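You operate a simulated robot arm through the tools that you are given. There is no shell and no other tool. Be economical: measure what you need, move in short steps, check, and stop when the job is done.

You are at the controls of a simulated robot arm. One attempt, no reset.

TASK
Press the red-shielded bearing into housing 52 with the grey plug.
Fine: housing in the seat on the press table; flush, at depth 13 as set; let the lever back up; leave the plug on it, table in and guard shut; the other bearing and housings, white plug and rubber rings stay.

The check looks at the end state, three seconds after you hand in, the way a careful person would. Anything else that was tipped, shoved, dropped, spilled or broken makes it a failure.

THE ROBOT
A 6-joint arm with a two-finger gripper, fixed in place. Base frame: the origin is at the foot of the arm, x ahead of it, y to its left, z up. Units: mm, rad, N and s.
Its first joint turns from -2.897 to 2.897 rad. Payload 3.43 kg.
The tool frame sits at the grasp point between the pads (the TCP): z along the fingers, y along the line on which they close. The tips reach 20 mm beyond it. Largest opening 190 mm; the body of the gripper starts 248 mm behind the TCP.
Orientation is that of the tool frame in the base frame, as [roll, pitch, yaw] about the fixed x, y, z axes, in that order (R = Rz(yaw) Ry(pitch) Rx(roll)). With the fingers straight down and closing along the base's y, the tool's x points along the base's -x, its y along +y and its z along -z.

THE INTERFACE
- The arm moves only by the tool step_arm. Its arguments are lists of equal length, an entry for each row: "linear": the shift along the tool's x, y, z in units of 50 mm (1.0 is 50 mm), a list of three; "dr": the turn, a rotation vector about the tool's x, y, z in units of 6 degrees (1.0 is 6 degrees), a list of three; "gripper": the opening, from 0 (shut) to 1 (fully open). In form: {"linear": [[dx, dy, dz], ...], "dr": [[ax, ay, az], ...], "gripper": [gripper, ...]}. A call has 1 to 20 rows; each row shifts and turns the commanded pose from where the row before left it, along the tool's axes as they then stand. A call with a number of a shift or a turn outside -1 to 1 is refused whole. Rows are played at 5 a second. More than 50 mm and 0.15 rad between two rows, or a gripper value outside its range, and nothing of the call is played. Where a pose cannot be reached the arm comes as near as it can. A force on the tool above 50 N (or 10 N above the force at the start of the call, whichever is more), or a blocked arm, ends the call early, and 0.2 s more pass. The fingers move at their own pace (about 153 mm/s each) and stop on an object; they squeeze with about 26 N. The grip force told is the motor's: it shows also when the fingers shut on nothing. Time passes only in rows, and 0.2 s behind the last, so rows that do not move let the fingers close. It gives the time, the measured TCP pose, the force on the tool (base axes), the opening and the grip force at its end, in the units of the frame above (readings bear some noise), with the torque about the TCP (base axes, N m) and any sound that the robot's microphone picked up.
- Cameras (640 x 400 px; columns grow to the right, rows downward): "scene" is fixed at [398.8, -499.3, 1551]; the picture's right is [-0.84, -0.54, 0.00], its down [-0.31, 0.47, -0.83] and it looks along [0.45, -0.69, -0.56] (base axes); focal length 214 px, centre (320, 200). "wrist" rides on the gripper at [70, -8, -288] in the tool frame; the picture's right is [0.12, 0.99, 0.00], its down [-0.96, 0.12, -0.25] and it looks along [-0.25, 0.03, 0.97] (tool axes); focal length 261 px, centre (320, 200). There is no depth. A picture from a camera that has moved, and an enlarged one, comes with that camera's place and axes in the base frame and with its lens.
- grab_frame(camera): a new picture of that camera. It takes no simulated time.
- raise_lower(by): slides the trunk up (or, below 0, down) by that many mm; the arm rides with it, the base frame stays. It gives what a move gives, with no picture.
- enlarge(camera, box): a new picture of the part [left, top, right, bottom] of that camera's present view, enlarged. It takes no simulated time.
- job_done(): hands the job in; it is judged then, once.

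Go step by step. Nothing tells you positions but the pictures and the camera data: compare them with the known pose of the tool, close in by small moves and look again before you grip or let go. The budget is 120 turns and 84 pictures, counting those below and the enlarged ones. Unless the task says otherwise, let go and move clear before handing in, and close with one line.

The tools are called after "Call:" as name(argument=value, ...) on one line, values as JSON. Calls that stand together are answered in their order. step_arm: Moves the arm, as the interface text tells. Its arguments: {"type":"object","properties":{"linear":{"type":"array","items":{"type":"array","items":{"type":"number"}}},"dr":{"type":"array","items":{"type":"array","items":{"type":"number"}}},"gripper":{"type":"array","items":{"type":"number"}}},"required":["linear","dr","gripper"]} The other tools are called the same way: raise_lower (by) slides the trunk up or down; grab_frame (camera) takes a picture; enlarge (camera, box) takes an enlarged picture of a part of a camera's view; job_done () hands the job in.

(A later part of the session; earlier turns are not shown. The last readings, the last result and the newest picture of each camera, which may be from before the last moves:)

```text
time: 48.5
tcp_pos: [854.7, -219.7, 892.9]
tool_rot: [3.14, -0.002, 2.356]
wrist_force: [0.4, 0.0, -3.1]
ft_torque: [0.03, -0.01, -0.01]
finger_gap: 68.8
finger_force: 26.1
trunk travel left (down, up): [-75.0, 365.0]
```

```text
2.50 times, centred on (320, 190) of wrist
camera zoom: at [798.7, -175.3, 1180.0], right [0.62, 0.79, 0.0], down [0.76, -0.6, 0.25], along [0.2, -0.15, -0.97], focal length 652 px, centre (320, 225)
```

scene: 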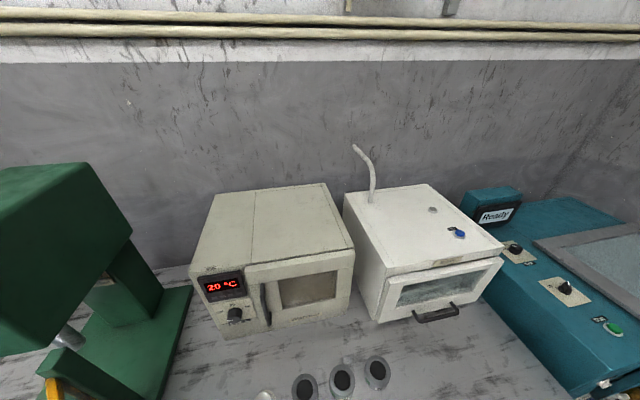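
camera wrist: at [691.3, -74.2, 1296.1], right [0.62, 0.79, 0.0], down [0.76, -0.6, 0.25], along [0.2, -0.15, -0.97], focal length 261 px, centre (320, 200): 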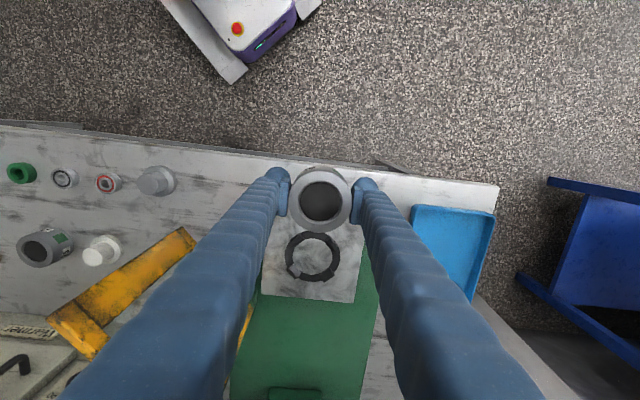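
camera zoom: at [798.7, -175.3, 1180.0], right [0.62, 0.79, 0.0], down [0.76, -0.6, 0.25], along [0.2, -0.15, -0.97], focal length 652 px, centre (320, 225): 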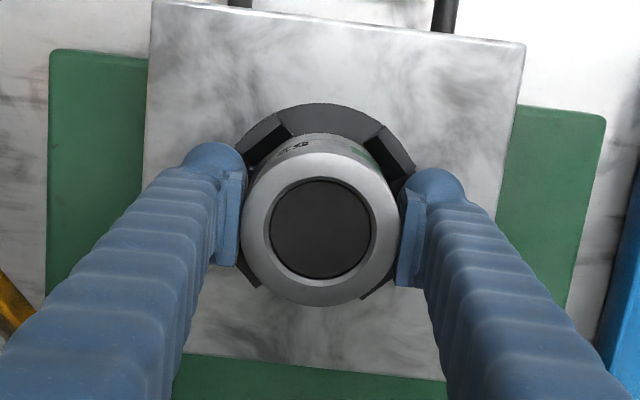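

Call:
enlarge(camera="wrist", box=[285, 140, 355, 240])

```text
4.00 times, centred on (320, 190) of wrist
camera zoom: at [798.7, -175.3, 1180.0], right [0.62, 0.79, 0.0], down [0.76, -0.6, 0.25], along [0.2, -0.15, -0.97], focal length 1043 px, centre (320, 240)
```

zoom: 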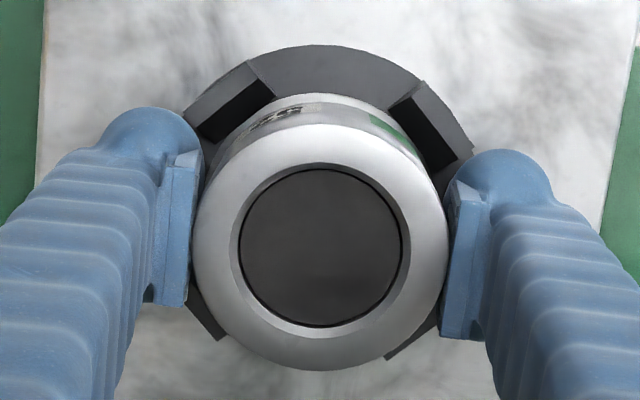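

Seat and housing are aligned within about 1 mm. Descending slowly and watching the force.

Call:
step_arm(linear=[[-0.014, -0.02, 0.06], [0, 0, 0.06], [0, 0, 0.06], [0, 0, 0.06], [0, 0, 0]], dr=[[0, 0, 0], [0, 0, 0], [0, 0, 0], [0, 0, 0], [0, 0, 0]], gripper=[0.1, 0.1, 0.1, 0.1, 0.1])

```text
time: 49.7
tcp_pos: [855.3, -219.1, 880.4]
tool_rot: [3.139, 0.001, 2.356]
wrist_force: [-0.1, -1.1, -3.5]
ft_torque: [-0.02, -0.01, -0.02]
finger_gap: 69.1
finger_force: 26.1
trunk travel left (down, up): [-75.0, 365.0]
```

No contact yet; continuing down.

Call:
step_arm(linear=[[0, 0, 0.05], [0, 0, 0.05], [0, 0, 0.05], [0, 0, 0]], dr=[[0, 0, 0], [0, 0, 0], [0, 0, 0], [0, 0, 0]], gripper=[0.1, 0.1, 0.1, 0.1])

Call:
enlarge(camera="wrist", box=[275, 140, 365, 240])

```text
time: 50.7
tcp_pos: [855.5, -220.1, 880.0]
tool_rot: [3.136, 0.008, 2.358]
wrist_force: [6.2, -0.7, 47.2]
ft_torque: [-0.55, 1.0, -0.09]
finger_gap: 69.1
finger_force: 26.1
trunk travel left (down, up): [-75.0, 365.0]
```

```text
4.00 times, centred on (320, 190) of wrist
camera zoom: at [796.4, -175.0, 1165.9], right [0.62, 0.79, 0.0], down [0.76, -0.6, 0.25], along [0.2, -0.15, -0.97], focal length 1043 px, centre (320, 240)
```

zoom: 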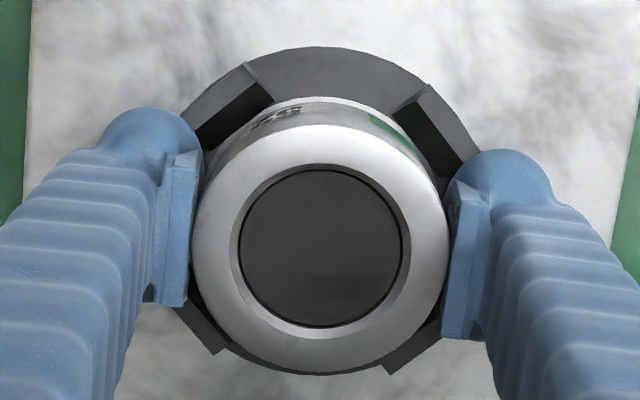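

Contact at TCP 880: probably the fingertips on the ring. I'll unload the force and release so the housing settles, then look.

Call:
step_arm(linear=[[0, 0, -0.1], [0, 0, -0.02], [0, 0, 0], [0, 0, 0], [0, 0, 0]], dr=[[0, 0, 0], [0, 0, 0], [0, 0, 0], [0, 0, 0], [0, 0, 0]], gripper=[0.1, 0.1, 0.1, 0.1, 0.1])

```text
time: 51.9
tcp_pos: [854.1, -219.0, 878.9]
tool_rot: [3.14, 0.001, 2.357]
wrist_force: [20.7, -5.2, 11.8]
ft_torque: [-0.38, -0.2, -0.65]
finger_gap: 69.0
finger_force: 25.9
trunk travel left (down, up): [-75.0, 365.0]
```

Lateral force suggests the housing is already inside the guides and slightly off; shifting 2 mm toward the press to relieve it.

Call:
step_arm(linear=[[-0.04, 0.02, 0], [0, 0, 0], [0, 0, 0]], dr=[[0, 0, 0], [0, 0, 0], [0, 0, 0]], gripper=[0.1, 0.1, 0.1])

```text
time: 52.7
tcp_pos: [855.4, -219.5, 880.0]
tool_rot: [3.141, -0.004, 2.357]
wrist_force: [0.0, 1.8, 5.9]
ft_torque: [0.03, -0.17, -0.12]
finger_gap: 68.7
finger_force: 26.1
trunk travel left (down, up): [-75.0, 365.0]
```

Relieved. Now opening the fingers a little to let it settle, and looking.

Call:
step_arm(linear=[[0, 0, 0], [0, 0, 0], [0, 0, -0.1], [0, 0, -0.2], [0, 0, 0]], dr=[[0, 0, 0], [0, 0, 0], [0, 0, 0], [0, 0, 0], [0, 0, 0]], gripper=[0.42, 0.42, 0.45, 0.5, 0.5])

Call:
enlarge(camera="wrist", box=[265, 140, 375, 250])

```text
time: 53.9
tcp_pos: [858.2, -219.1, 893.9]
tool_rot: [3.141, -0.001, 2.355]
wrist_force: [0.4, 0.5, 0.0]
ft_torque: [-0.02, -0.04, -0.02]
finger_gap: 94.9
finger_force: 0.1
trunk travel left (down, up): [-75.0, 365.0]
```

```text
3.64 times, centred on (320, 195) of wrist
camera zoom: at [800.9, -175.7, 1181.4], right [0.62, 0.79, 0.0], down [0.76, -0.6, 0.25], along [0.2, -0.15, -0.97], focal length 948 px, centre (320, 218)
```

zoom: 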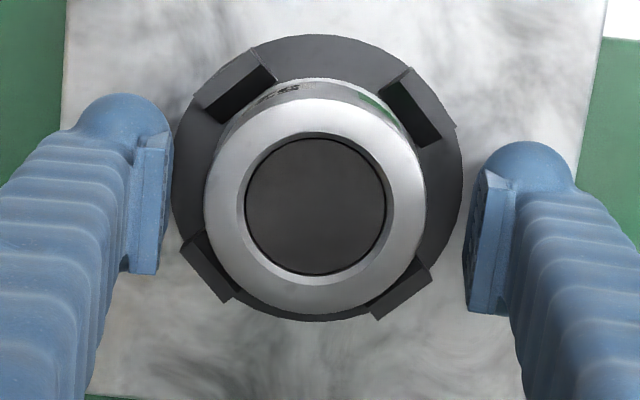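

The housing sits centred in the seat between the four posts. Next: rise, back off and go look at the red bearing.

Call:
step_arm(linear=[[0, 0, -0.5], [0, 0, -0.8], [0.5, 0, -0.5], [0.9, 0, 0], [0.9, 0, 0], [0.9, 0, 0], [0.6, -0.5, 0], [0, -0.9, 0], [0, -0.9, 0], [0, -0.9, 0], [0, -0.9, 0], [0, -0.9, 0], [0, -0.9, 0], [0, -0.9, 0], [0, -0.6, 0], [0, 0, 0]], dr=[[0, 0, 0], [0, 0, 0], [0, 0, 0], [0, 0, 0], [0, 0, 0], [0, 0, 0], [0, 0, 0], [0, 0, 0], [0, 0, 0], [0, 0, 0], [0, 0, 0], [0, 0, 0], [0, 0, 0], [0, 0, 0], [0, 0, 0], [0, 0, 0]], gripper=[0.5, 0.5, 0.5, 0.5, 0.5, 0.5, 0.5, 0.5, 0.5, 0.5, 0.5, 0.5, 0.5, 0.5, 0.5, 0.5])

Call:
grab_frame(camera="wrist")

```text
time: 57.3
tcp_pos: [458.6, -348.7, 985.8]
tool_rot: [-3.141, 0.0, 2.355]
wrist_force: [-0.2, -0.8, 0.2]
ft_torque: [0.07, -0.03, -0.01]
finger_gap: 95.0
finger_force: 0.0
trunk travel left (down, up): [-75.0, 365.0]
```

```text
43 pictures are left
camera wrist: at [402.1, -305.3, 1272.2], right [0.62, 0.79, 0.0], down [0.76, -0.6, 0.25], along [0.2, -0.15, -0.97], focal length 261 px, centre (320, 200)
```

wrist: 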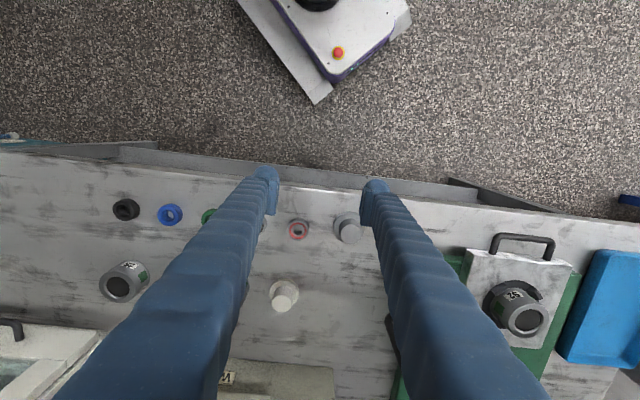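

Checking the labels: the one in the seat should read 52.

Call:
enlarge(camera="wrist", box=[470, 220, 590, 350])

Call:
enlarge(camera="wrist", box=[240, 180, 380, 320])

```text
3.08 times, centred on (530, 285) of wrist
camera zoom: at [402.1, -305.3, 1272.2], right [0.62, 0.79, 0.0], down [0.76, -0.6, 0.25], along [0.2, -0.15, -0.97], focal length 802 px, centre (-326, -62)
```

zoom: 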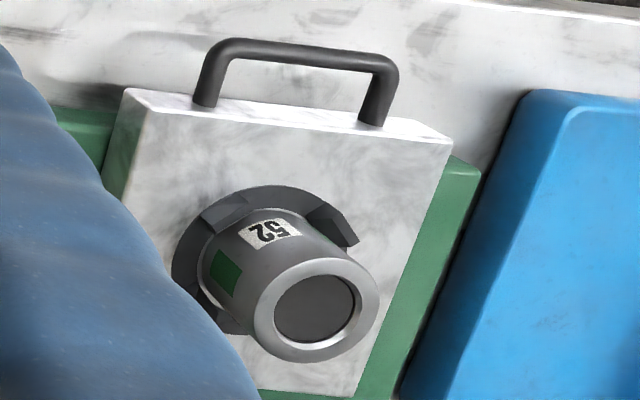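

```text
2.86 times, centred on (310, 250) of wrist
camera zoom: at [402.1, -305.3, 1272.2], right [0.62, 0.79, 0.0], down [0.76, -0.6, 0.25], along [0.2, -0.15, -0.97], focal length 745 px, centre (349, 57)
```

zoom: 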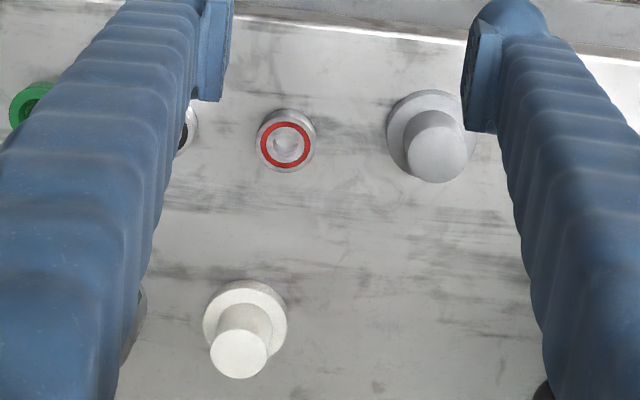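

The seated housing reads 52. The red bearing is at about u=50,n=684.5; moving above it with a narrow opening.

Call:
step_arm(linear=[[-0.75, -0.18, 0.4], [-0.75, -0.18, 0.5], [-0.77, -0.19, 0.5], [0, 0, 0.7], [0, 0, 0]], dr=[[0, 0, 0], [0, 0, 0], [0, 0, 0], [0, 0, 0], [0, 0, 0]], gripper=[0.316, 0.316, 0.316, 0.316, 0.316])

Call:
grab_frame(camera="wrist")

Call:
enlarge(camera="wrist", box=[240, 120, 400, 280])

```text
time: 58.5
tcp_pos: [521.2, -445.9, 879.3]
tool_rot: [3.14, 0.0, 2.355]
wrist_force: [-0.4, -0.9, 0.8]
ft_torque: [0.02, 0.02, 0.0]
finger_gap: 59.8
finger_force: 0.1
trunk travel left (down, up): [-75.0, 365.0]
```

```text
40 pictures are left
camera wrist: at [464.8, -403.6, 1165.7], right [0.62, 0.79, 0.0], down [0.76, -0.6, 0.25], along [0.2, -0.15, -0.97], focal length 261 px, centre (320, 200)
```

wrist: 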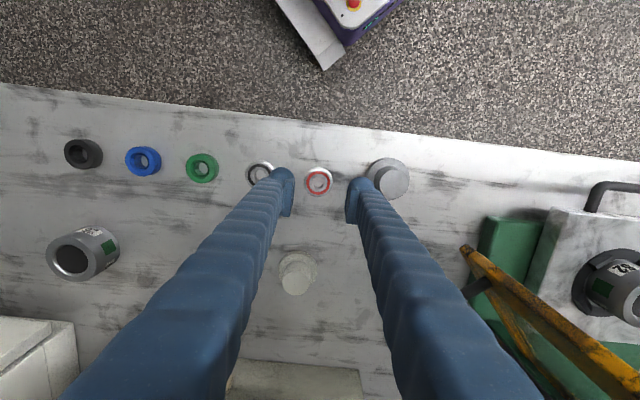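

```text
2.50 times, centred on (320, 200) of wrist
camera zoom: at [464.8, -403.6, 1165.7], right [0.62, 0.79, 0.0], down [0.76, -0.6, 0.25], along [0.2, -0.15, -0.97], focal length 652 px, centre (320, 200)
```

zoom: 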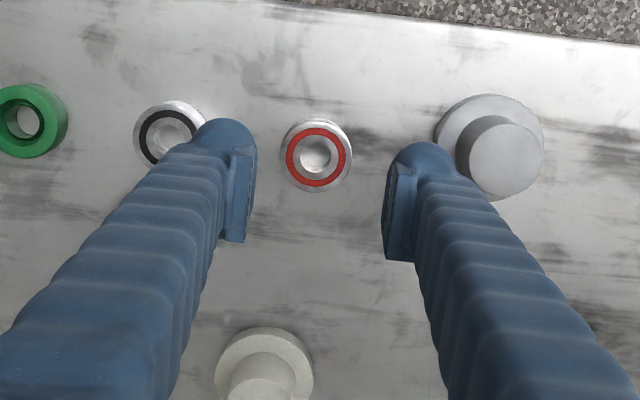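

Bearing is nearly centred. Descending, gripping and lifting slowly.

Call:
step_arm(linear=[[0.068, -0.014, 0.5], [0, 0, 0.4], [0, 0, 0.15], [0, 0, 0.13], [0, 0, 0], [0, 0, 0], [0, 0, 0], [0, 0, 0], [0, 0, 0]], dr=[[0, 0, 0], [0, 0, 0], [0, 0, 0], [0, 0, 0], [0, 0, 0], [0, 0, 0], [0, 0, 0], [0, 0, 0], [0, 0, 0]], gripper=[0.316, 0.316, 0.316, 0.316, 0.316, 0.05, 0.05, 0.05, 0.05])

Call:
enlarge(camera="wrist", box=[240, 120, 400, 280])

```text
time: 60.5
tcp_pos: [517.4, -446.2, 820.8]
tool_rot: [3.141, 0.001, 2.357]
wrist_force: [-1.3, 0.3, 2.5]
ft_torque: [-0.09, 0.07, 0.02]
finger_gap: 38.8
finger_force: 26.2
trunk travel left (down, up): [-75.0, 365.0]
```

```text
2.50 times, centred on (320, 200) of wrist
camera zoom: at [461.3, -401.7, 1107.2], right [0.62, 0.79, 0.0], down [0.76, -0.6, 0.25], along [0.2, -0.15, -0.97], focal length 652 px, centre (320, 200)
```

zoom: 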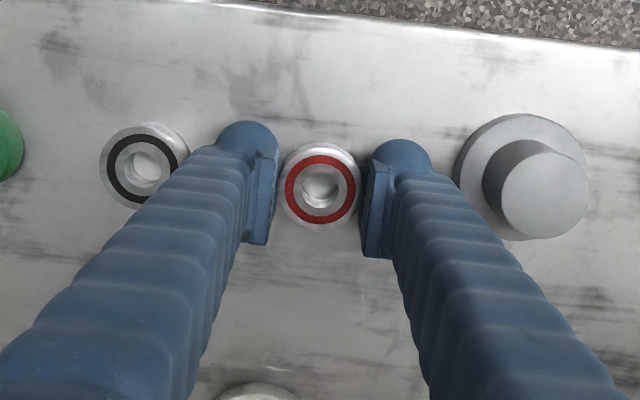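

Gripped at 38.8 mm, centred. Lifting gently and backing off.

Call:
step_arm(linear=[[0, 0, -0.05], [0, 0, -0.15], [0, 0, -0.3], [0, 0, -0.5], [0, 0, -0.6], [0, 0, -0.7], [0, 0, -0.7], [0, 0, -0.5], [0.3, 0, -0.1], [0.6, 0, 0], [0.8, 0, 0], [0.6, 0, 0], [0.3, 0, 0], [0, 0, 0]], dr=[[0, 0, 0], [0, 0, 0], [0, 0, 0], [0, 0, 0], [0, 0, 0], [0, 0, 0], [0, 0, 0], [0, 0, 0], [0, 0, 0], [0, 0, 0], [0, 0, 0], [0, 0, 0], [0, 0, 0], [0, 0, 0]], gripper=[0.05, 0.05, 0.05, 0.05, 0.05, 0.05, 0.05, 0.05, 0.05, 0.05, 0.05, 0.05, 0.05, 0.05])

```text
time: 63.5
tcp_pos: [425.2, -353.1, 1000.8]
tool_rot: [3.14, -0.001, 2.357]
wrist_force: [0.2, -0.3, -0.4]
ft_torque: [0.03, -0.01, -0.01]
finger_gap: 38.5
finger_force: 26.9
trunk travel left (down, up): [-75.0, 365.0]
```

Held. Carrying along to the press and in over the seat.

Call:
step_arm(linear=[[0, 0.3, 0], [0, 0.6, 0], [0, 0.85, 0], [0, 0.85, 0], [0, 0.85, 0], [0, 0.85, 0], [0, 0.85, 0], [0, 0.85, 0], [0, 0.85, 0], [0, 0.6, 0], [0, 0.4, 0], [0, 0.17, 0], [-0.3, 0, 0.1], [-0.6, 0, 0.1], [-0.8, 0, 0.1], [-0.8, 0, 0.1], [-0.8, 0, 0.1], [-0.6, 0, 0.1], [-0.3, 0, 0], [0, 0, 0]], dr=[[0, 0, 0], [0, 0, 0], [0, 0, 0], [0, 0, 0], [0, 0, 0], [0, 0, 0], [0, 0, 0], [0, 0, 0], [0, 0, 0], [0, 0, 0], [0, 0, 0], [0, 0, 0], [0, 0, 0], [0, 0, 0], [0, 0, 0], [0, 0, 0], [0, 0, 0], [0, 0, 0], [0, 0, 0], [0, 0, 0]], gripper=[0.05, 0.05, 0.05, 0.05, 0.05, 0.05, 0.05, 0.05, 0.05, 0.05, 0.05, 0.05, 0.05, 0.05, 0.05, 0.05, 0.05, 0.05, 0.05, 0.05])

Call:
enlarge(camera="wrist", box=[240, 120, 400, 280])

```text
time: 67.7
tcp_pos: [858.6, -216.6, 969.8]
tool_rot: [3.14, 0.0, 2.356]
wrist_force: [0.1, -0.7, -1.7]
ft_torque: [0.03, 0.0, 0.0]
finger_gap: 38.6
finger_force: 26.0
trunk travel left (down, up): [-75.0, 365.0]
```

```text
2.50 times, centred on (320, 200) of wrist
camera zoom: at [803.2, -173.9, 1258.2], right [0.62, 0.79, 0.0], down [0.76, -0.6, 0.25], along [0.2, -0.15, -0.97], focal length 652 px, centre (320, 200)
```

zoom: 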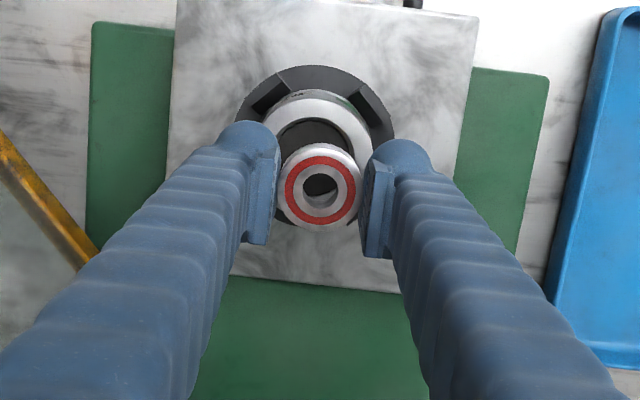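

Bearing is over the housing; lowering near and refining alignment.

Call:
step_arm(linear=[[0.06, -0.05, 0.3], [0, 0, 0.3], [0, 0, 0.15], [0, 0, 0]], dr=[[0, 0, 0], [0, 0, 0], [0, 0, 0], [0, 0, 0]], gripper=[0.05, 0.05, 0.05, 0.05])

Call:
enlarge(camera="wrist", box=[270, 140, 370, 240])

```text
time: 68.7
tcp_pos: [855.1, -217.7, 934.0]
tool_rot: [3.14, -0.001, 2.355]
wrist_force: [0.6, -0.2, -1.3]
ft_torque: [-0.03, 0.01, -0.03]
finger_gap: 38.4
finger_force: 25.9
trunk travel left (down, up): [-75.0, 365.0]
```

```text
4.00 times, centred on (320, 190) of wrist
camera zoom: at [799.1, -173.6, 1219.9], right [0.62, 0.79, 0.0], down [0.76, -0.6, 0.25], along [0.2, -0.15, -0.97], focal length 1043 px, centre (320, 240)
```

zoom: 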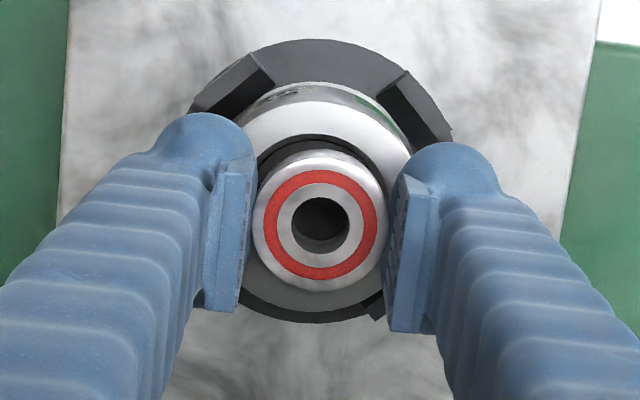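

Aligned within about 1 mm; small shift and slow descent to contact.

Call:
step_arm(linear=[[-0.01, -0.02, 0.1], [0, 0, 0.1], [0, 0, 0.06], [0, 0, 0.04], [0, 0, 0]], dr=[[0, 0, 0], [0, 0, 0], [0, 0, 0], [0, 0, 0], [0, 0, 0]], gripper=[0.05, 0.05, 0.05, 0.05, 0.05])

```text
time: 69.9
tcp_pos: [855.8, -218.9, 924.3]
tool_rot: [3.137, 0.011, 2.356]
wrist_force: [0.5, -4.6, 17.7]
ft_torque: [-0.39, 0.42, 0.2]
finger_gap: 38.8
finger_force: 25.7
trunk travel left (down, up): [-75.0, 365.0]
stopped in row 5: the force on the tool passed its limit at 52 N (the readings are from after the stop); the commanded pose is now the measured one
```

Contact. Looking before releasing.

Call:
enlarge(camera="wrist", box=[270, 140, 370, 240])

```text
4.00 times, centred on (320, 190) of wrist
camera zoom: at [797.2, -175.8, 1211.4], right [0.62, 0.79, 0.0], down [0.76, -0.6, 0.26], along [0.21, -0.16, -0.97], focal length 1043 px, centre (320, 240)
```

zoom: 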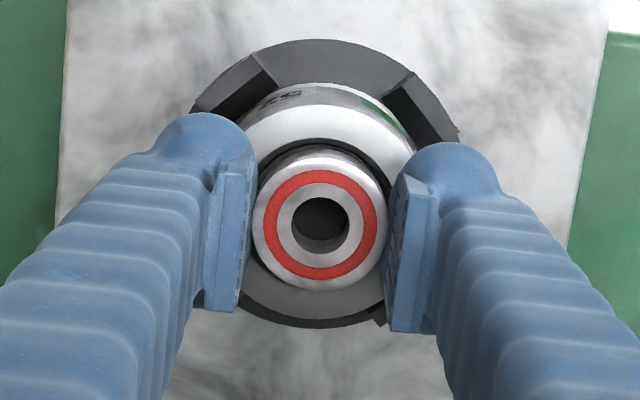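

The bearing is at the bore mouth. Unloading slightly and releasing gently.

Call:
step_arm(linear=[[0, 0, 0], [0, 0, 0], [0, 0, 0], [0, 0, 0], [0, 0, -0.05], [0, 0, -0.2], [0, 0, -0.4], [0, 0, 0]], dr=[[0, 0, 0], [0, 0, 0], [0, 0, 0], [0, 0, 0], [0, 0, 0], [0, 0, 0], [0, 0, 0], [0, 0, 0]], gripper=[0.05, 0.05, 0.26, 0.28, 0.3, 0.35, 0.4, 0.4])

Call:
enlarge(camera="wrist", box=[270, 120, 370, 220])

```text
time: 71.7
tcp_pos: [857.9, -219.0, 955.0]
tool_rot: [3.139, 0.006, 2.354]
wrist_force: [0.5, -0.3, 1.0]
ft_torque: [0.02, -0.01, -0.01]
finger_gap: 76.1
finger_force: 0.1
trunk travel left (down, up): [-75.0, 365.0]
```

```text
4.00 times, centred on (320, 170) of wrist
camera zoom: at [798.2, -175.7, 1241.5], right [0.62, 0.79, 0.0], down [0.76, -0.6, 0.25], along [0.2, -0.15, -0.97], focal length 1043 px, centre (320, 320)
```

zoom: 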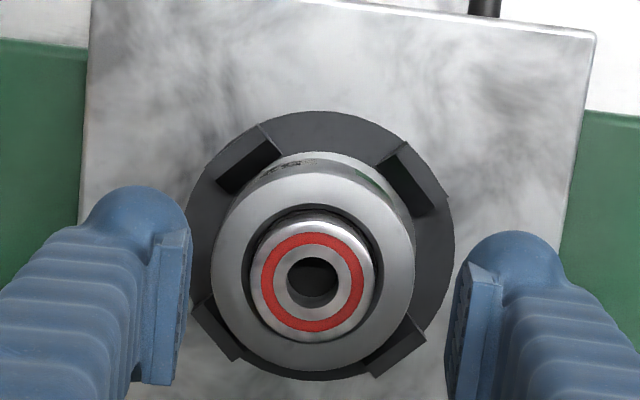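

Call:
enlarge(camera="wrist", box=[288, 155, 352, 219])

```text
6.25 times, centred on (320, 187) of wrist
camera zoom: at [798.2, -175.7, 1241.5], right [0.62, 0.79, 0.0], down [0.76, -0.6, 0.25], along [0.2, -0.15, -0.97], focal length 1629 px, centre (320, 281)
```

zoom: 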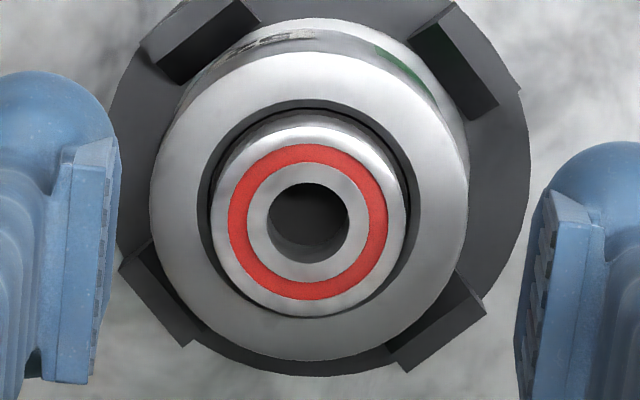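

The bearing sits evenly in the bore mouth. Now backing out toward the grey plug (u≈144,n≈668).

Call:
step_arm(linear=[[0, 0, -0.5], [0.4, 0, -0.4], [0.9, 0, 0], [0.9, 0, 0], [0.9, 0, 0], [0.9, 0, 0], [0, -0.9, 0], [0, -0.9, 0], [0, -0.9, 0], [0, -0.9, 0], [0, -0.9, 0], [0, -0.9, 0], [0, -0.72, 0], [0, 0, 0]], dr=[[0, 0, 0], [0, 0, 0], [0, 0, 0], [0, 0, 0], [0, 0, 0], [0, 0, 0], [0, 0, 0], [0, 0, 0], [0, 0, 0], [0, 0, 0], [0, 0, 0], [0, 0, 0], [0, 0, 0], [0, 0, 0]], gripper=[0.45, 0.45, 0.45, 0.45, 0.45, 0.45, 0.45, 0.45, 0.45, 0.45, 0.45, 0.45, 0.45, 0.45])

Call:
step_arm(linear=[[0, 0, 0], [0, 0, 0], [0, 0, 0], [0, 0, 0], [0, 0, 0], [0, 0, 0], [0, 0, 0], [0, 0, 0], [0, 0, 0], [0, 0, 0], [0, 0, 0], [0, 0, 0], [0, 0, 0], [0, 0, 0], [0, 0, 0], [0, 0, 0], [0, -0.8, 0.2], [0, -0.9, 0.4], [0, -0.4, 0.2]], dr=[[0, 0.06, -0.9375], [0, 0, -0.9375], [0, 0, -0.9375], [0, 0, -0.9375], [0, 0, -0.9375], [0, 0, -0.9375], [0, 0, -0.9375], [0, 0, -0.9375], [0, 0, -0.9375], [0, 0, -0.9375], [0, 0, -0.9375], [0, 0, -0.9375], [0, 0, -0.9375], [0, 0, -0.9375], [0, 0, -0.9375], [0, 0, -0.9375], [0, 0, 0], [0, 0, 0], [0, 0, 0]], gripper=[0.45, 0.45, 0.45, 0.45, 0.45, 0.45, 0.45, 0.45, 0.45, 0.45, 0.45, 0.45, 0.45, 0.45, 0.45, 0.45, 0.45, 0.45, 0.45])

Call:
grab_frame(camera="wrist")

```text
time: 74.7
tcp_pos: [499.5, -293.8, 999.3]
tool_rot: [3.136, 0.005, 2.358]
wrist_force: [0.3, -0.6, -0.1]
ft_torque: [0.02, -0.03, -0.02]
finger_gap: 85.0
finger_force: 0.0
trunk travel left (down, up): [-75.0, 365.0]
```

```text
time: 78.7
tcp_pos: [572.8, -370.1, 956.8]
tool_rot: [3.141, 0.004, -2.36]
wrist_force: [1.1, 0.0, 0.4]
ft_torque: [0.06, 0.01, -0.03]
finger_gap: 85.6
finger_force: 0.0
trunk travel left (down, up): [-75.0, 365.0]
```

```text
32 pictures are left
camera wrist: at [527.8, -426.7, 1244.2], right [-0.79, 0.62, 0.0], down [0.6, 0.76, 0.25], along [0.16, 0.2, -0.97], focal length 261 px, centre (320, 200)
```

wrist: 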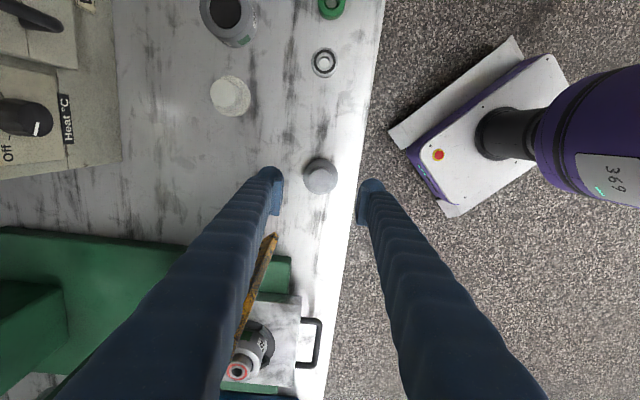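

The grey plug is nearly under the tool. Correcting and descending to just above it.

Call:
step_arm(linear=[[0.08, 0.03, 0.8], [0, 0, 0.8], [0, 0, 0]], dr=[[0, 0.04, -0.03], [0, 0, 0], [0, 0, 0]], gripper=[0.45, 0.45, 0.45])

Call:
enlarge(camera="wrist", box=[230, 110, 410, 290])

```text
time: 79.5
tcp_pos: [570.3, -372.4, 876.9]
tool_rot: [-3.141, 0.001, -2.355]
wrist_force: [0.3, 0.2, -0.2]
ft_torque: [0.04, 0.01, 0.02]
finger_gap: 85.5
finger_force: 0.0
trunk travel left (down, up): [-75.0, 365.0]
```

```text
2.22 times, centred on (320, 200) of wrist
camera zoom: at [525.9, -427.8, 1164.8], right [-0.79, 0.62, 0.0], down [0.6, 0.76, 0.25], along [0.15, 0.2, -0.97], focal length 579 px, centre (320, 200)
```

zoom: 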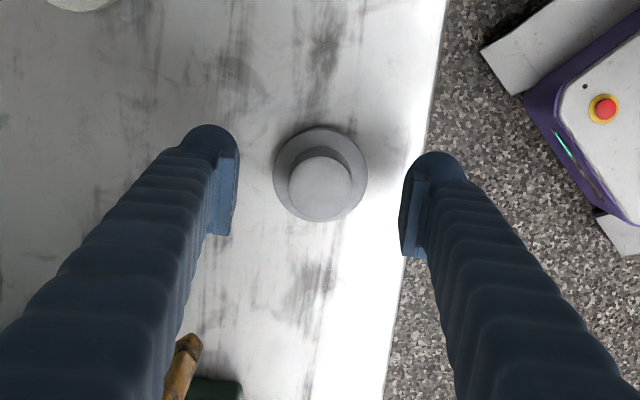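

Centring by 5 mm and descending to grip the boss above the flange.

Call:
step_arm(linear=[[-0.1, 0.02, 0.4], [0, 0, 0.3], [0, 0, 0.08], [0, 0, 0], [0, 0, 0], [0, 0, 0], [0, 0, 0]], dr=[[0, 0, 0], [0, 0, 0], [0, 0, 0], [0, 0, 0], [0, 0, 0], [0, 0, 0], [0, 0, 0]], gripper=[0.45, 0.45, 0.45, 0.05, 0.05, 0.05, 0.05])

Call:
enlarge(camera="wrist", box=[250, 130, 390, 270])

```text
time: 81.1
tcp_pos: [571.7, -364.8, 836.8]
tool_rot: [-3.141, 0.001, -2.354]
wrist_force: [2.1, -1.8, -0.3]
ft_torque: [0.03, -0.07, 0.01]
finger_gap: 36.1
finger_force: 25.9
trunk travel left (down, up): [-75.0, 365.0]
```

```text
2.86 times, centred on (320, 200) of wrist
camera zoom: at [527.9, -421.2, 1124.8], right [-0.79, 0.62, 0.0], down [0.6, 0.76, 0.25], along [0.15, 0.2, -0.97], focal length 745 px, centre (320, 200)
```

zoom: 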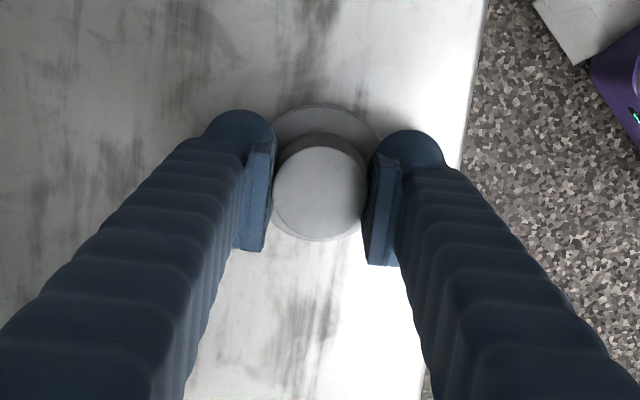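

Gripped at 36.1 mm. Lifting slowly and backing off, then turning the tool.

Call:
step_arm(linear=[[0, 0, -0.05], [0, 0, -0.15], [0, 0, -0.3], [0, 0, -0.5], [0, 0, -0.7], [0, 0, -0.7], [0, 0, -0.6], [0, 0.3, -0.3], [0, 0.6, 0], [0, 0.7, 0], [0, 0.6, 0], [0, 0.2, 0], [0, 0, 0]], dr=[[0, 0, 0], [0, 0, 0], [0, 0, 0], [0, 0, 0], [0, 0, 0], [0, 0, 0], [0, 0, 0], [0, 0, 0], [0, 0, 0], [0, 0, 0], [0, 0, 0], [0, 0, 0], [0, 0, 0]], gripper=[0.05, 0.05, 0.05, 0.05, 0.05, 0.05, 0.05, 0.05, 0.05, 0.05, 0.05, 0.05, 0.05])

Call:
step_arm(linear=[[0, 0, 0], [0, 0, 0], [0, 0, 0], [0, 0, 0], [0, 0, 0], [0, 0, 0], [0, 0, 0], [0, 0, 0], [0, 0, 0], [0, 0, 0], [0, 0, 0], [0, 0, 0], [0, 0, 0], [0, 0, 0], [0, 0, 0], [0, 0, 0], [0, 0, 0]], dr=[[0, 0, 0.9375], [0, 0, 0.9375], [0, 0, 0.9375], [0, 0, 0.9375], [0, 0, 0.9375], [0, 0, 0.9375], [0, 0, 0.9375], [0, 0, 0.9375], [0, 0, 0.9375], [0, 0, 0.9375], [0, 0, 0.9375], [0, 0, 0.9375], [0, 0, 0.9375], [0, 0, 0.9375], [0, 0, 0.9375], [0, 0, 0.9375], [0, 0, 0]], gripper=[0.05, 0.05, 0.05, 0.05, 0.05, 0.05, 0.05, 0.05, 0.05, 0.05, 0.05, 0.05, 0.05, 0.05, 0.05, 0.05, 0.05])

```text
time: 83.9
tcp_pos: [484.3, -279.9, 1002.2]
tool_rot: [3.14, 0.001, -2.354]
wrist_force: [-0.2, 0.1, -4.8]
ft_torque: [0.01, 0.0, -0.01]
finger_gap: 36.2
finger_force: 25.7
trunk travel left (down, up): [-75.0, 365.0]
```

```text
time: 87.5
tcp_pos: [485.3, -280.5, 1001.8]
tool_rot: [-3.141, -0.001, 2.357]
wrist_force: [-0.9, 0.0, -5.6]
ft_torque: [-0.01, -0.01, 0.0]
finger_gap: 36.2
finger_force: 26.0
trunk travel left (down, up): [-75.0, 365.0]
```

Carrying the plug over the bearing.

Call:
step_arm(linear=[[0, 0.3, 0], [0, 0.6, 0], [0, 0.8, 0], [0, 0.8, 0], [0, 0.8, 0], [0, 0.8, 0], [0, 0.8, 0], [0, 0.6, 0], [0, 0.4, 0], [0, 0.2, 0], [-0.33, 0, 0], [-0.6, 0, 0], [-0.8, 0, 0], [-0.8, 0, 0], [-0.8, 0, 0], [-0.6, 0, 0], [-0.4, 0, 0], [0, 0, 0]], dr=[[0, 0, 0], [0, 0, 0], [0, 0, 0], [0, 0, 0], [0, 0, 0], [0, 0, 0], [0, 0, 0], [0, 0, 0], [0, 0, 0], [0, 0, 0], [0, 0, 0], [0, 0, 0], [0, 0, 0], [0, 0, 0], [0, 0, 0], [0, 0, 0], [0, 0, 0], [0, 0, 0]], gripper=[0.05, 0.05, 0.05, 0.05, 0.05, 0.05, 0.05, 0.05, 0.05, 0.05, 0.05, 0.05, 0.05, 0.05, 0.05, 0.05, 0.05, 0.05])

Call:
enlarge(camera="wrist", box=[250, 110, 390, 250])

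```text
time: 91.3
tcp_pos: [856.1, -216.2, 1005.8]
tool_rot: [3.141, -0.002, 2.36]
wrist_force: [-0.4, 0.3, -5.1]
ft_torque: [0.05, 0.0, -0.01]
finger_gap: 36.4
finger_force: 26.2
trunk travel left (down, up): [-75.0, 365.0]
```

```text
2.86 times, centred on (320, 180) of wrist
camera zoom: at [800.2, -172.8, 1291.9], right [0.61, 0.79, 0.0], down [0.76, -0.6, 0.25], along [0.19, -0.15, -0.97], focal length 745 px, centre (320, 257)
```

zoom: 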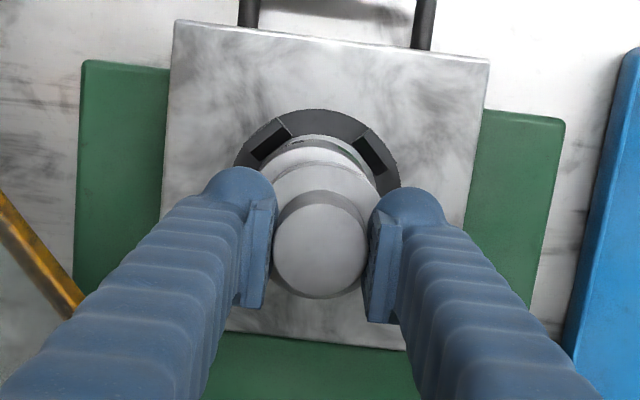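

Applying a small correction and descending to just above the bearing.

Call:
step_arm(linear=[[-0.076, -0.034, 0.3], [0, 0, 0.4], [0, 0, 0.1], [0, 0, 0]], dr=[[0, 0, 0.04], [0, 0, 0], [0, 0, 0], [0, 0, 0]], gripper=[0.05, 0.05, 0.05, 0.05])

Call:
enlarge(camera="wrist", box=[260, 120, 380, 240])

```text
time: 92.3
tcp_pos: [855.6, -221.4, 962.7]
tool_rot: [3.141, -0.003, 2.356]
wrist_force: [0.1, 0.4, -4.0]
ft_torque: [-0.03, 0.01, -0.02]
finger_gap: 36.0
finger_force: 25.8
trunk travel left (down, up): [-75.0, 365.0]
```

```text
3.33 times, centred on (320, 180) of wrist
camera zoom: at [800.7, -177.5, 1250.3], right [0.62, 0.79, 0.0], down [0.76, -0.6, 0.25], along [0.19, -0.15, -0.97], focal length 869 px, centre (320, 267)
```

zoom: 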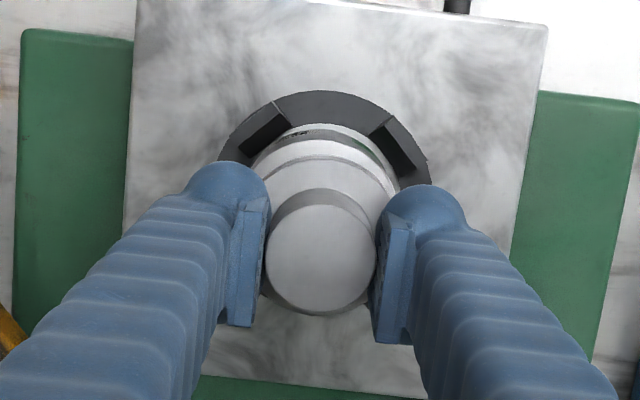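

Shifting 2 mm along the bench and lowering slowly to contact.

Call:
step_arm(linear=[[0, 0.04, 0.04], [0, 0, 0.04], [0, 0, 0.04], [0, 0, 0]], dr=[[0, 0, 0], [0, 0, 0], [0, 0, 0], [0, 0, 0]], gripper=[0.05, 0.05, 0.05, 0.05])

```text
time: 93.3
tcp_pos: [859.2, -219.1, 956.7]
tool_rot: [-3.141, -0.001, 2.357]
wrist_force: [-0.2, 0.4, -5.0]
ft_torque: [-0.01, 0.0, 0.01]
finger_gap: 36.2
finger_force: 26.4
trunk travel left (down, up): [-75.0, 365.0]
```

Call:
step_arm(linear=[[0.02, -0.02, 0.04], [0, 0, 0.04], [0, 0, 0.04], [0, 0, 0]], dr=[[0, 0, 0], [0, 0, 0], [0, 0, 0], [0, 0, 0]], gripper=[0.05, 0.05, 0.05, 0.05])

```text
time: 94.3
tcp_pos: [858.0, -219.3, 952.9]
tool_rot: [3.14, 0.002, 2.355]
wrist_force: [4.2, 1.3, 18.0]
ft_torque: [0.0, -0.12, 0.05]
finger_gap: 36.3
finger_force: 26.2
trunk travel left (down, up): [-75.0, 365.0]
```

Contact with the bearing top as expected and centred. Unloading and releasing.

Call:
step_arm(linear=[[0, 0, -0.04], [0, 0, 0], [0, 0, 0], [0, 0, 0], [0, 0, -0.4], [0, 0, -0.6], [0, 0, 0]], dr=[[0, 0, 0], [0, 0, 0], [0, 0, 0], [0, 0, 0], [0, 0, 0], [0, 0, 0], [0, 0, 0]], gripper=[0.05, 0.3, 0.35, 0.35, 0.35, 0.35, 0.35])

Call:
enlarge(camera="wrist", box=[260, 110, 380, 230])

```text
time: 95.9
tcp_pos: [858.2, -219.2, 1004.5]
tool_rot: [-3.141, -0.003, 2.356]
wrist_force: [1.4, -0.4, 0.5]
ft_torque: [-0.01, 0.04, 0.0]
finger_gap: 66.6
finger_force: 0.0
trunk travel left (down, up): [-75.0, 365.0]
```

```text
3.33 times, centred on (320, 170) of wrist
camera zoom: at [801.8, -174.7, 1291.1], right [0.62, 0.79, 0.0], down [0.76, -0.6, 0.25], along [0.19, -0.15, -0.97], focal length 869 px, centre (320, 300)
```

zoom: 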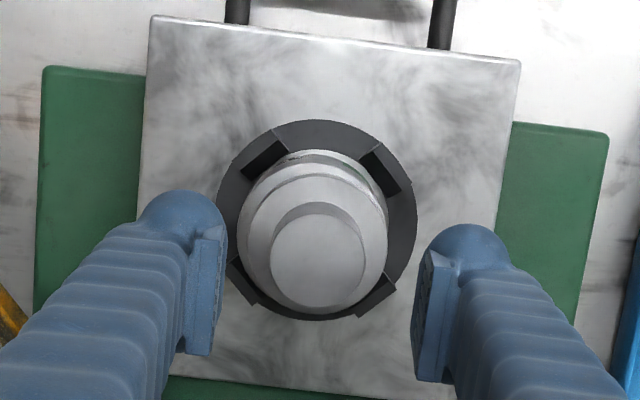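

The plug stands well on the bearing. Next I push the table in by its handle (bar ≈ n 634, z 843), with closed fingers, coming from the robot side.

Call:
step_arm(linear=[[0.9, -0.07, 0], [0.9, 0, 0], [0.9, 0, 0], [0.73, 0, 0], [0, 0, 0.9], [0, 0, 0.9], [0, 0, 0.9], [0, 0, 0.2], [0, 0, 0]], dr=[[0, 0, 0], [0, 0, 0], [0, 0, 0], [0, 0, 0], [0, 0, 0], [0, 0, 0], [0, 0, 0], [0, 0, 0], [0, 0, 0]], gripper=[0.35, 0.35, 0, 0, 0, 0, 0, 0, 0])

Call:
grab_frame(camera="wrist")

```text
time: 97.9
tcp_pos: [731.6, -99.9, 859.7]
tool_rot: [3.142, 0.0, 2.356]
wrist_force: [0.4, 0.7, 0.9]
ft_torque: [0.03, -0.06, 0.01]
finger_gap: 0.0
finger_force: 25.8
trunk travel left (down, up): [-75.0, 365.0]
```

```text
26 pictures are left
camera wrist: at [676.7, -56.6, 1146.4], right [0.62, 0.79, 0.0], down [0.76, -0.6, 0.25], along [0.19, -0.15, -0.97], focal length 261 px, centre (320, 200)
```

wrist: 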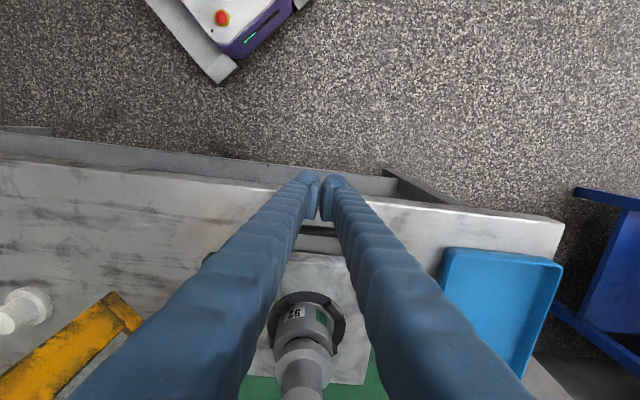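

Fingers are in front of the handle. Pushing gently.

Call:
step_arm(linear=[[-0.15, 0, 0], [-0.15, 0, 0], [-0.08, 0, 0], [-0.08, 0, 0], [-0.08, 0, 0], [-0.1, 0, 0], [-0.12, 0, 0], [-0.12, 0, 0], [-0.12, 0, 0], [-0.1, 0, 0], [-0.05, 0, 0], [0, 0, 0]], dr=[[0, 0, 0], [0, 0, 0], [0, 0, 0], [0, 0, 0], [0, 0, 0], [0, 0, 0], [0, 0, 0], [0, 0, 0], [0, 0, 0], [0, 0, 0], [0, 0, 0], [0, 0, 0]], gripper=[0, 0, 0, 0, 0, 0, 0, 0, 0, 0, 0, 0])

Call:
grab_frame(camera="wrist")

```text
time: 100.5
tcp_pos: [773.8, -140.8, 857.9]
tool_rot: [3.14, 0.0, 2.357]
wrist_force: [-0.2, 0.3, 0.2]
ft_torque: [-0.03, 0.02, -0.05]
finger_gap: 0.0
finger_force: 26.5
trunk travel left (down, up): [-75.0, 365.0]
```

```text
25 pictures are left
camera wrist: at [717.2, -96.9, 1145.0], right [0.62, 0.79, 0.0], down [0.76, -0.6, 0.25], along [0.19, -0.15, -0.97], focal length 261 px, centre (320, 200)
```

wrist: 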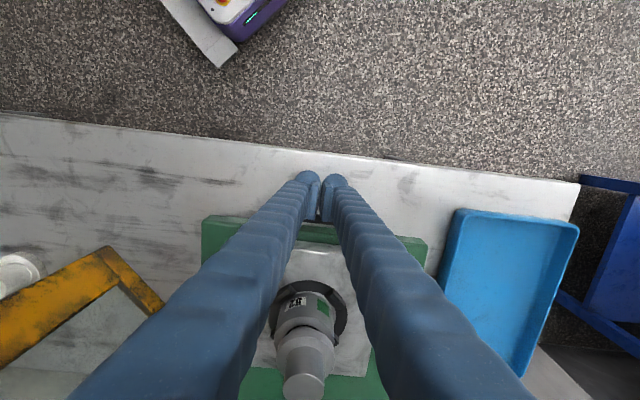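

Table slides in smoothly with the stack intact. Continuing.

Call:
step_arm(linear=[[-0.06, 0, 0], [-0.1, 0, 0], [-0.14, 0, 0], [-0.16, 0, 0], [-0.16, 0, 0], [-0.16, 0, 0], [-0.16, 0, 0], [-0.16, 0, 0], [-0.16, 0, 0], [-0.16, 0, 0], [-0.16, 0, 0], [-0.14, 0, 0], [-0.1, 0, 0], [-0.05, 0, 0], [0, 0, 0]], dr=[[0, 0, 0], [0, 0, 0], [0, 0, 0], [0, 0, 0], [0, 0, 0], [0, 0, 0], [0, 0, 0], [0, 0, 0], [0, 0, 0], [0, 0, 0], [0, 0, 0], [0, 0, 0], [0, 0, 0], [0, 0, 0], [0, 0, 0]], gripper=[0, 0, 0, 0, 0, 0, 0, 0, 0, 0, 0, 0, 0, 0, 0])

Call:
grab_frame(camera="wrist")

```text
time: 103.7
tcp_pos: [839.6, -206.3, 857.8]
tool_rot: [3.141, 0.0, 2.355]
wrist_force: [-0.6, 0.2, -0.6]
ft_torque: [-0.03, 0.02, -0.03]
finger_gap: 0.0
finger_force: 25.8
trunk travel left (down, up): [-75.0, 365.0]
```

```text
24 pictures are left
camera wrist: at [783.8, -162.9, 1144.8], right [0.62, 0.79, 0.0], down [0.76, -0.6, 0.25], along [0.19, -0.15, -0.97], focal length 261 px, centre (320, 200)
```

wrist: 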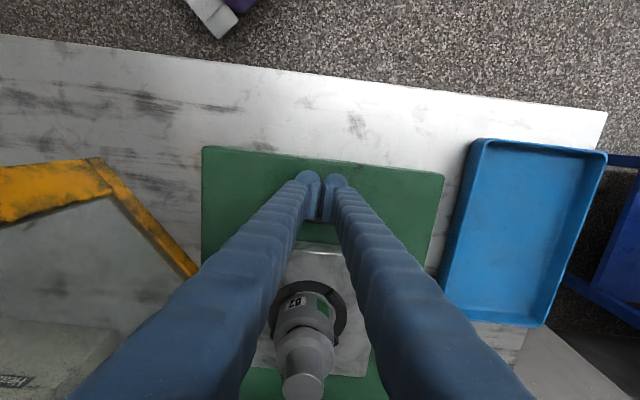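

Continuing slowly to the end stop.

Call:
step_arm(linear=[[-0.06, 0, 0], [-0.08, 0, 0], [-0.08, 0, 0], [-0.08, 0, 0], [-0.08, 0, 0], [-0.08, 0, 0], [-0.08, 0, 0], [-0.08, 0, 0], [-0.08, 0, 0], [-0.08, 0, 0], [-0.04, 0, 0], [0, 0, 0]], dr=[[0, 0, 0], [0, 0, 0], [0, 0, 0], [0, 0, 0], [0, 0, 0], [0, 0, 0], [0, 0, 0], [0, 0, 0], [0, 0, 0], [0, 0, 0], [0, 0, 0], [0, 0, 0]], gripper=[0, 0, 0, 0, 0, 0, 0, 0, 0, 0, 0, 0])

```text
time: 106.3
tcp_pos: [869.2, -235.4, 857.2]
tool_rot: [-3.141, -0.001, 2.354]
wrist_force: [-1.2, 1.8, -0.1]
ft_torque: [0.03, -0.02, -0.01]
finger_gap: 0.2
finger_force: 26.0
trunk travel left (down, up): [-75.0, 365.0]
```

Call:
step_arm(linear=[[-0.06, 0, 0], [-0.06, 0, 0], [-0.06, 0, 0], [-0.06, 0, 0], [-0.06, 0, 0], [-0.06, 0, 0], [-0.06, 0, 0], [0, 0, 0]], dr=[[0, 0, 0], [0, 0, 0], [0, 0, 0], [0, 0, 0], [0, 0, 0], [0, 0, 0], [0, 0, 0], [0, 0, 0]], gripper=[0, 0, 0, 0, 0, 0, 0, 0])

Call:
grab_frame(camera="wrist")

```text
time: 108.1
tcp_pos: [883.6, -250.9, 857.0]
tool_rot: [3.141, -0.002, 2.357]
wrist_force: [0.2, 0.1, -0.5]
ft_torque: [0.04, -0.03, -0.04]
finger_gap: 0.0
finger_force: 26.1
trunk travel left (down, up): [-75.0, 365.0]
```

```text
23 pictures are left
camera wrist: at [827.3, -207.2, 1144.4], right [0.62, 0.79, 0.0], down [0.76, -0.6, 0.25], along [0.19, -0.15, -0.97], focal length 261 px, centre (320, 200)
```

wrist: 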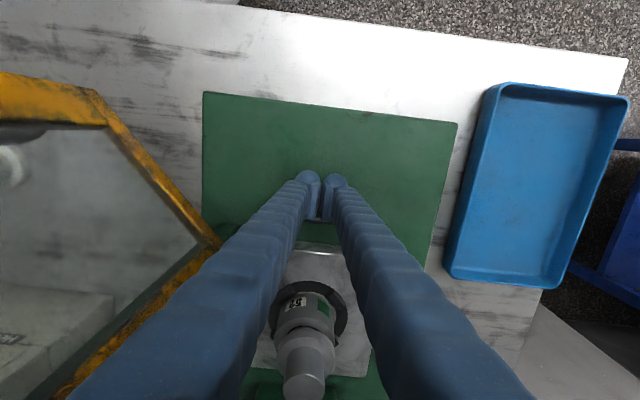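

Nearly there (seat ≈ n 954). Pushing further gently until the stop.

Call:
step_arm(linear=[[-0.06, 0, 0], [-0.06, 0, 0], [-0.06, 0, 0], [-0.06, 0, 0], [-0.06, 0, 0], [0, 0, 0]], dr=[[0, 0, 0], [0, 0, 0], [0, 0, 0], [0, 0, 0], [0, 0, 0], [0, 0, 0]], gripper=[0, 0, 0, 0, 0, 0])

```text
time: 109.5
tcp_pos: [894.1, -260.9, 857.8]
tool_rot: [3.141, -0.001, 2.357]
wrist_force: [-0.1, 0.3, 0.7]
ft_torque: [-0.01, 0.01, -0.01]
finger_gap: 0.0
finger_force: 25.3
trunk travel left (down, up): [-75.0, 365.0]
```

No stop yet; checking clearance between gripper and press head with the scene camera.

Call:
grab_frame(camera="scene")

```text
22 pictures are left
```

scene: 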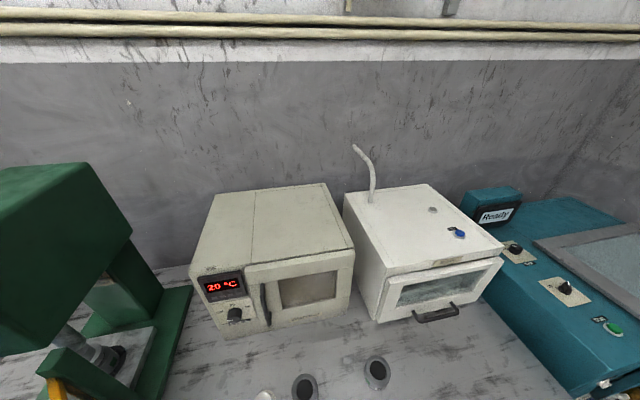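

Call:
enlarge(camera="scene", box=[0, 240, 200, 400])

```text
2.50 times, centred on (100, 320) of scene
camera zoom: at [398.8, -499.3, 1551.0], right [-0.84, -0.54, 0.0], down [-0.31, 0.47, -0.83], along [0.45, -0.69, -0.56], focal length 536 px, centre (870, -100)
```

zoom: 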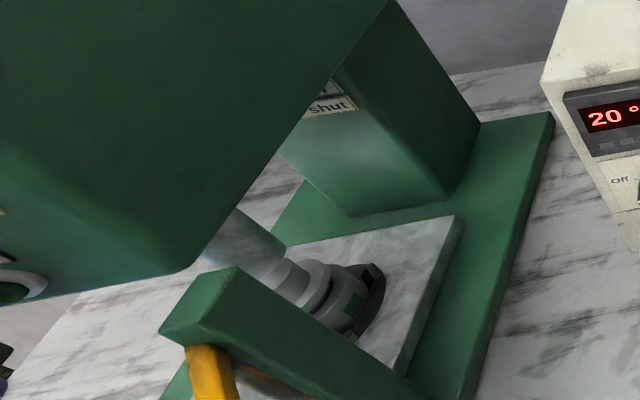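

The scene shows the plug nearly right under the ram. I'll nudge a few mm more seeking the end stop.

Call:
step_arm(linear=[[-0.04, 0, 0], [-0.04, 0, 0], [-0.04, 0, 0], [0, 0, 0]], dr=[[0, 0, 0], [0, 0, 0], [0, 0, 0], [0, 0, 0]], gripper=[0, 0, 0, 0])

Call:
enlarge(camera="scene", box=[50, 300, 150, 380])

```text
time: 110.5
tcp_pos: [899.7, -264.9, 858.7]
tool_rot: [3.141, -0.003, 2.356]
wrist_force: [0.1, 0.4, 0.4]
ft_torque: [0.02, -0.01, -0.02]
finger_gap: 0.0
finger_force: 25.6
trunk travel left (down, up): [-75.0, 365.0]
```

```text
5.00 times, centred on (100, 340) of scene
camera zoom: at [398.8, -499.3, 1551.0], right [-0.84, -0.54, 0.0], down [-0.31, 0.47, -0.83], along [0.45, -0.69, -0.56], focal length 1072 px, centre (1420, -500)
```

zoom: 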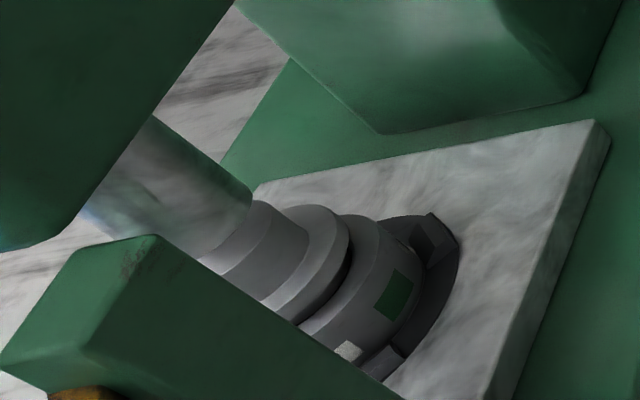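

Alignment looks within a couple of mm. One more gentle nudge to feel for the stop.

Call:
step_arm(linear=[[-0.04, 0, 0], [-0.04, 0, 0], [-0.04, 0, 0], [0, 0, 0]], dr=[[0, 0, 0], [0, 0, 0], [0, 0, 0], [0, 0, 0]], gripper=[0, 0, 0, 0])

```text
time: 111.5
tcp_pos: [901.4, -266.1, 859.1]
tool_rot: [-3.14, -0.004, 2.356]
wrist_force: [-22.3, 18.2, 1.6]
ft_torque: [0.13, 0.27, -0.29]
finger_gap: 5.8
finger_force: 33.8
trunk travel left (down, up): [-75.0, 365.0]
```

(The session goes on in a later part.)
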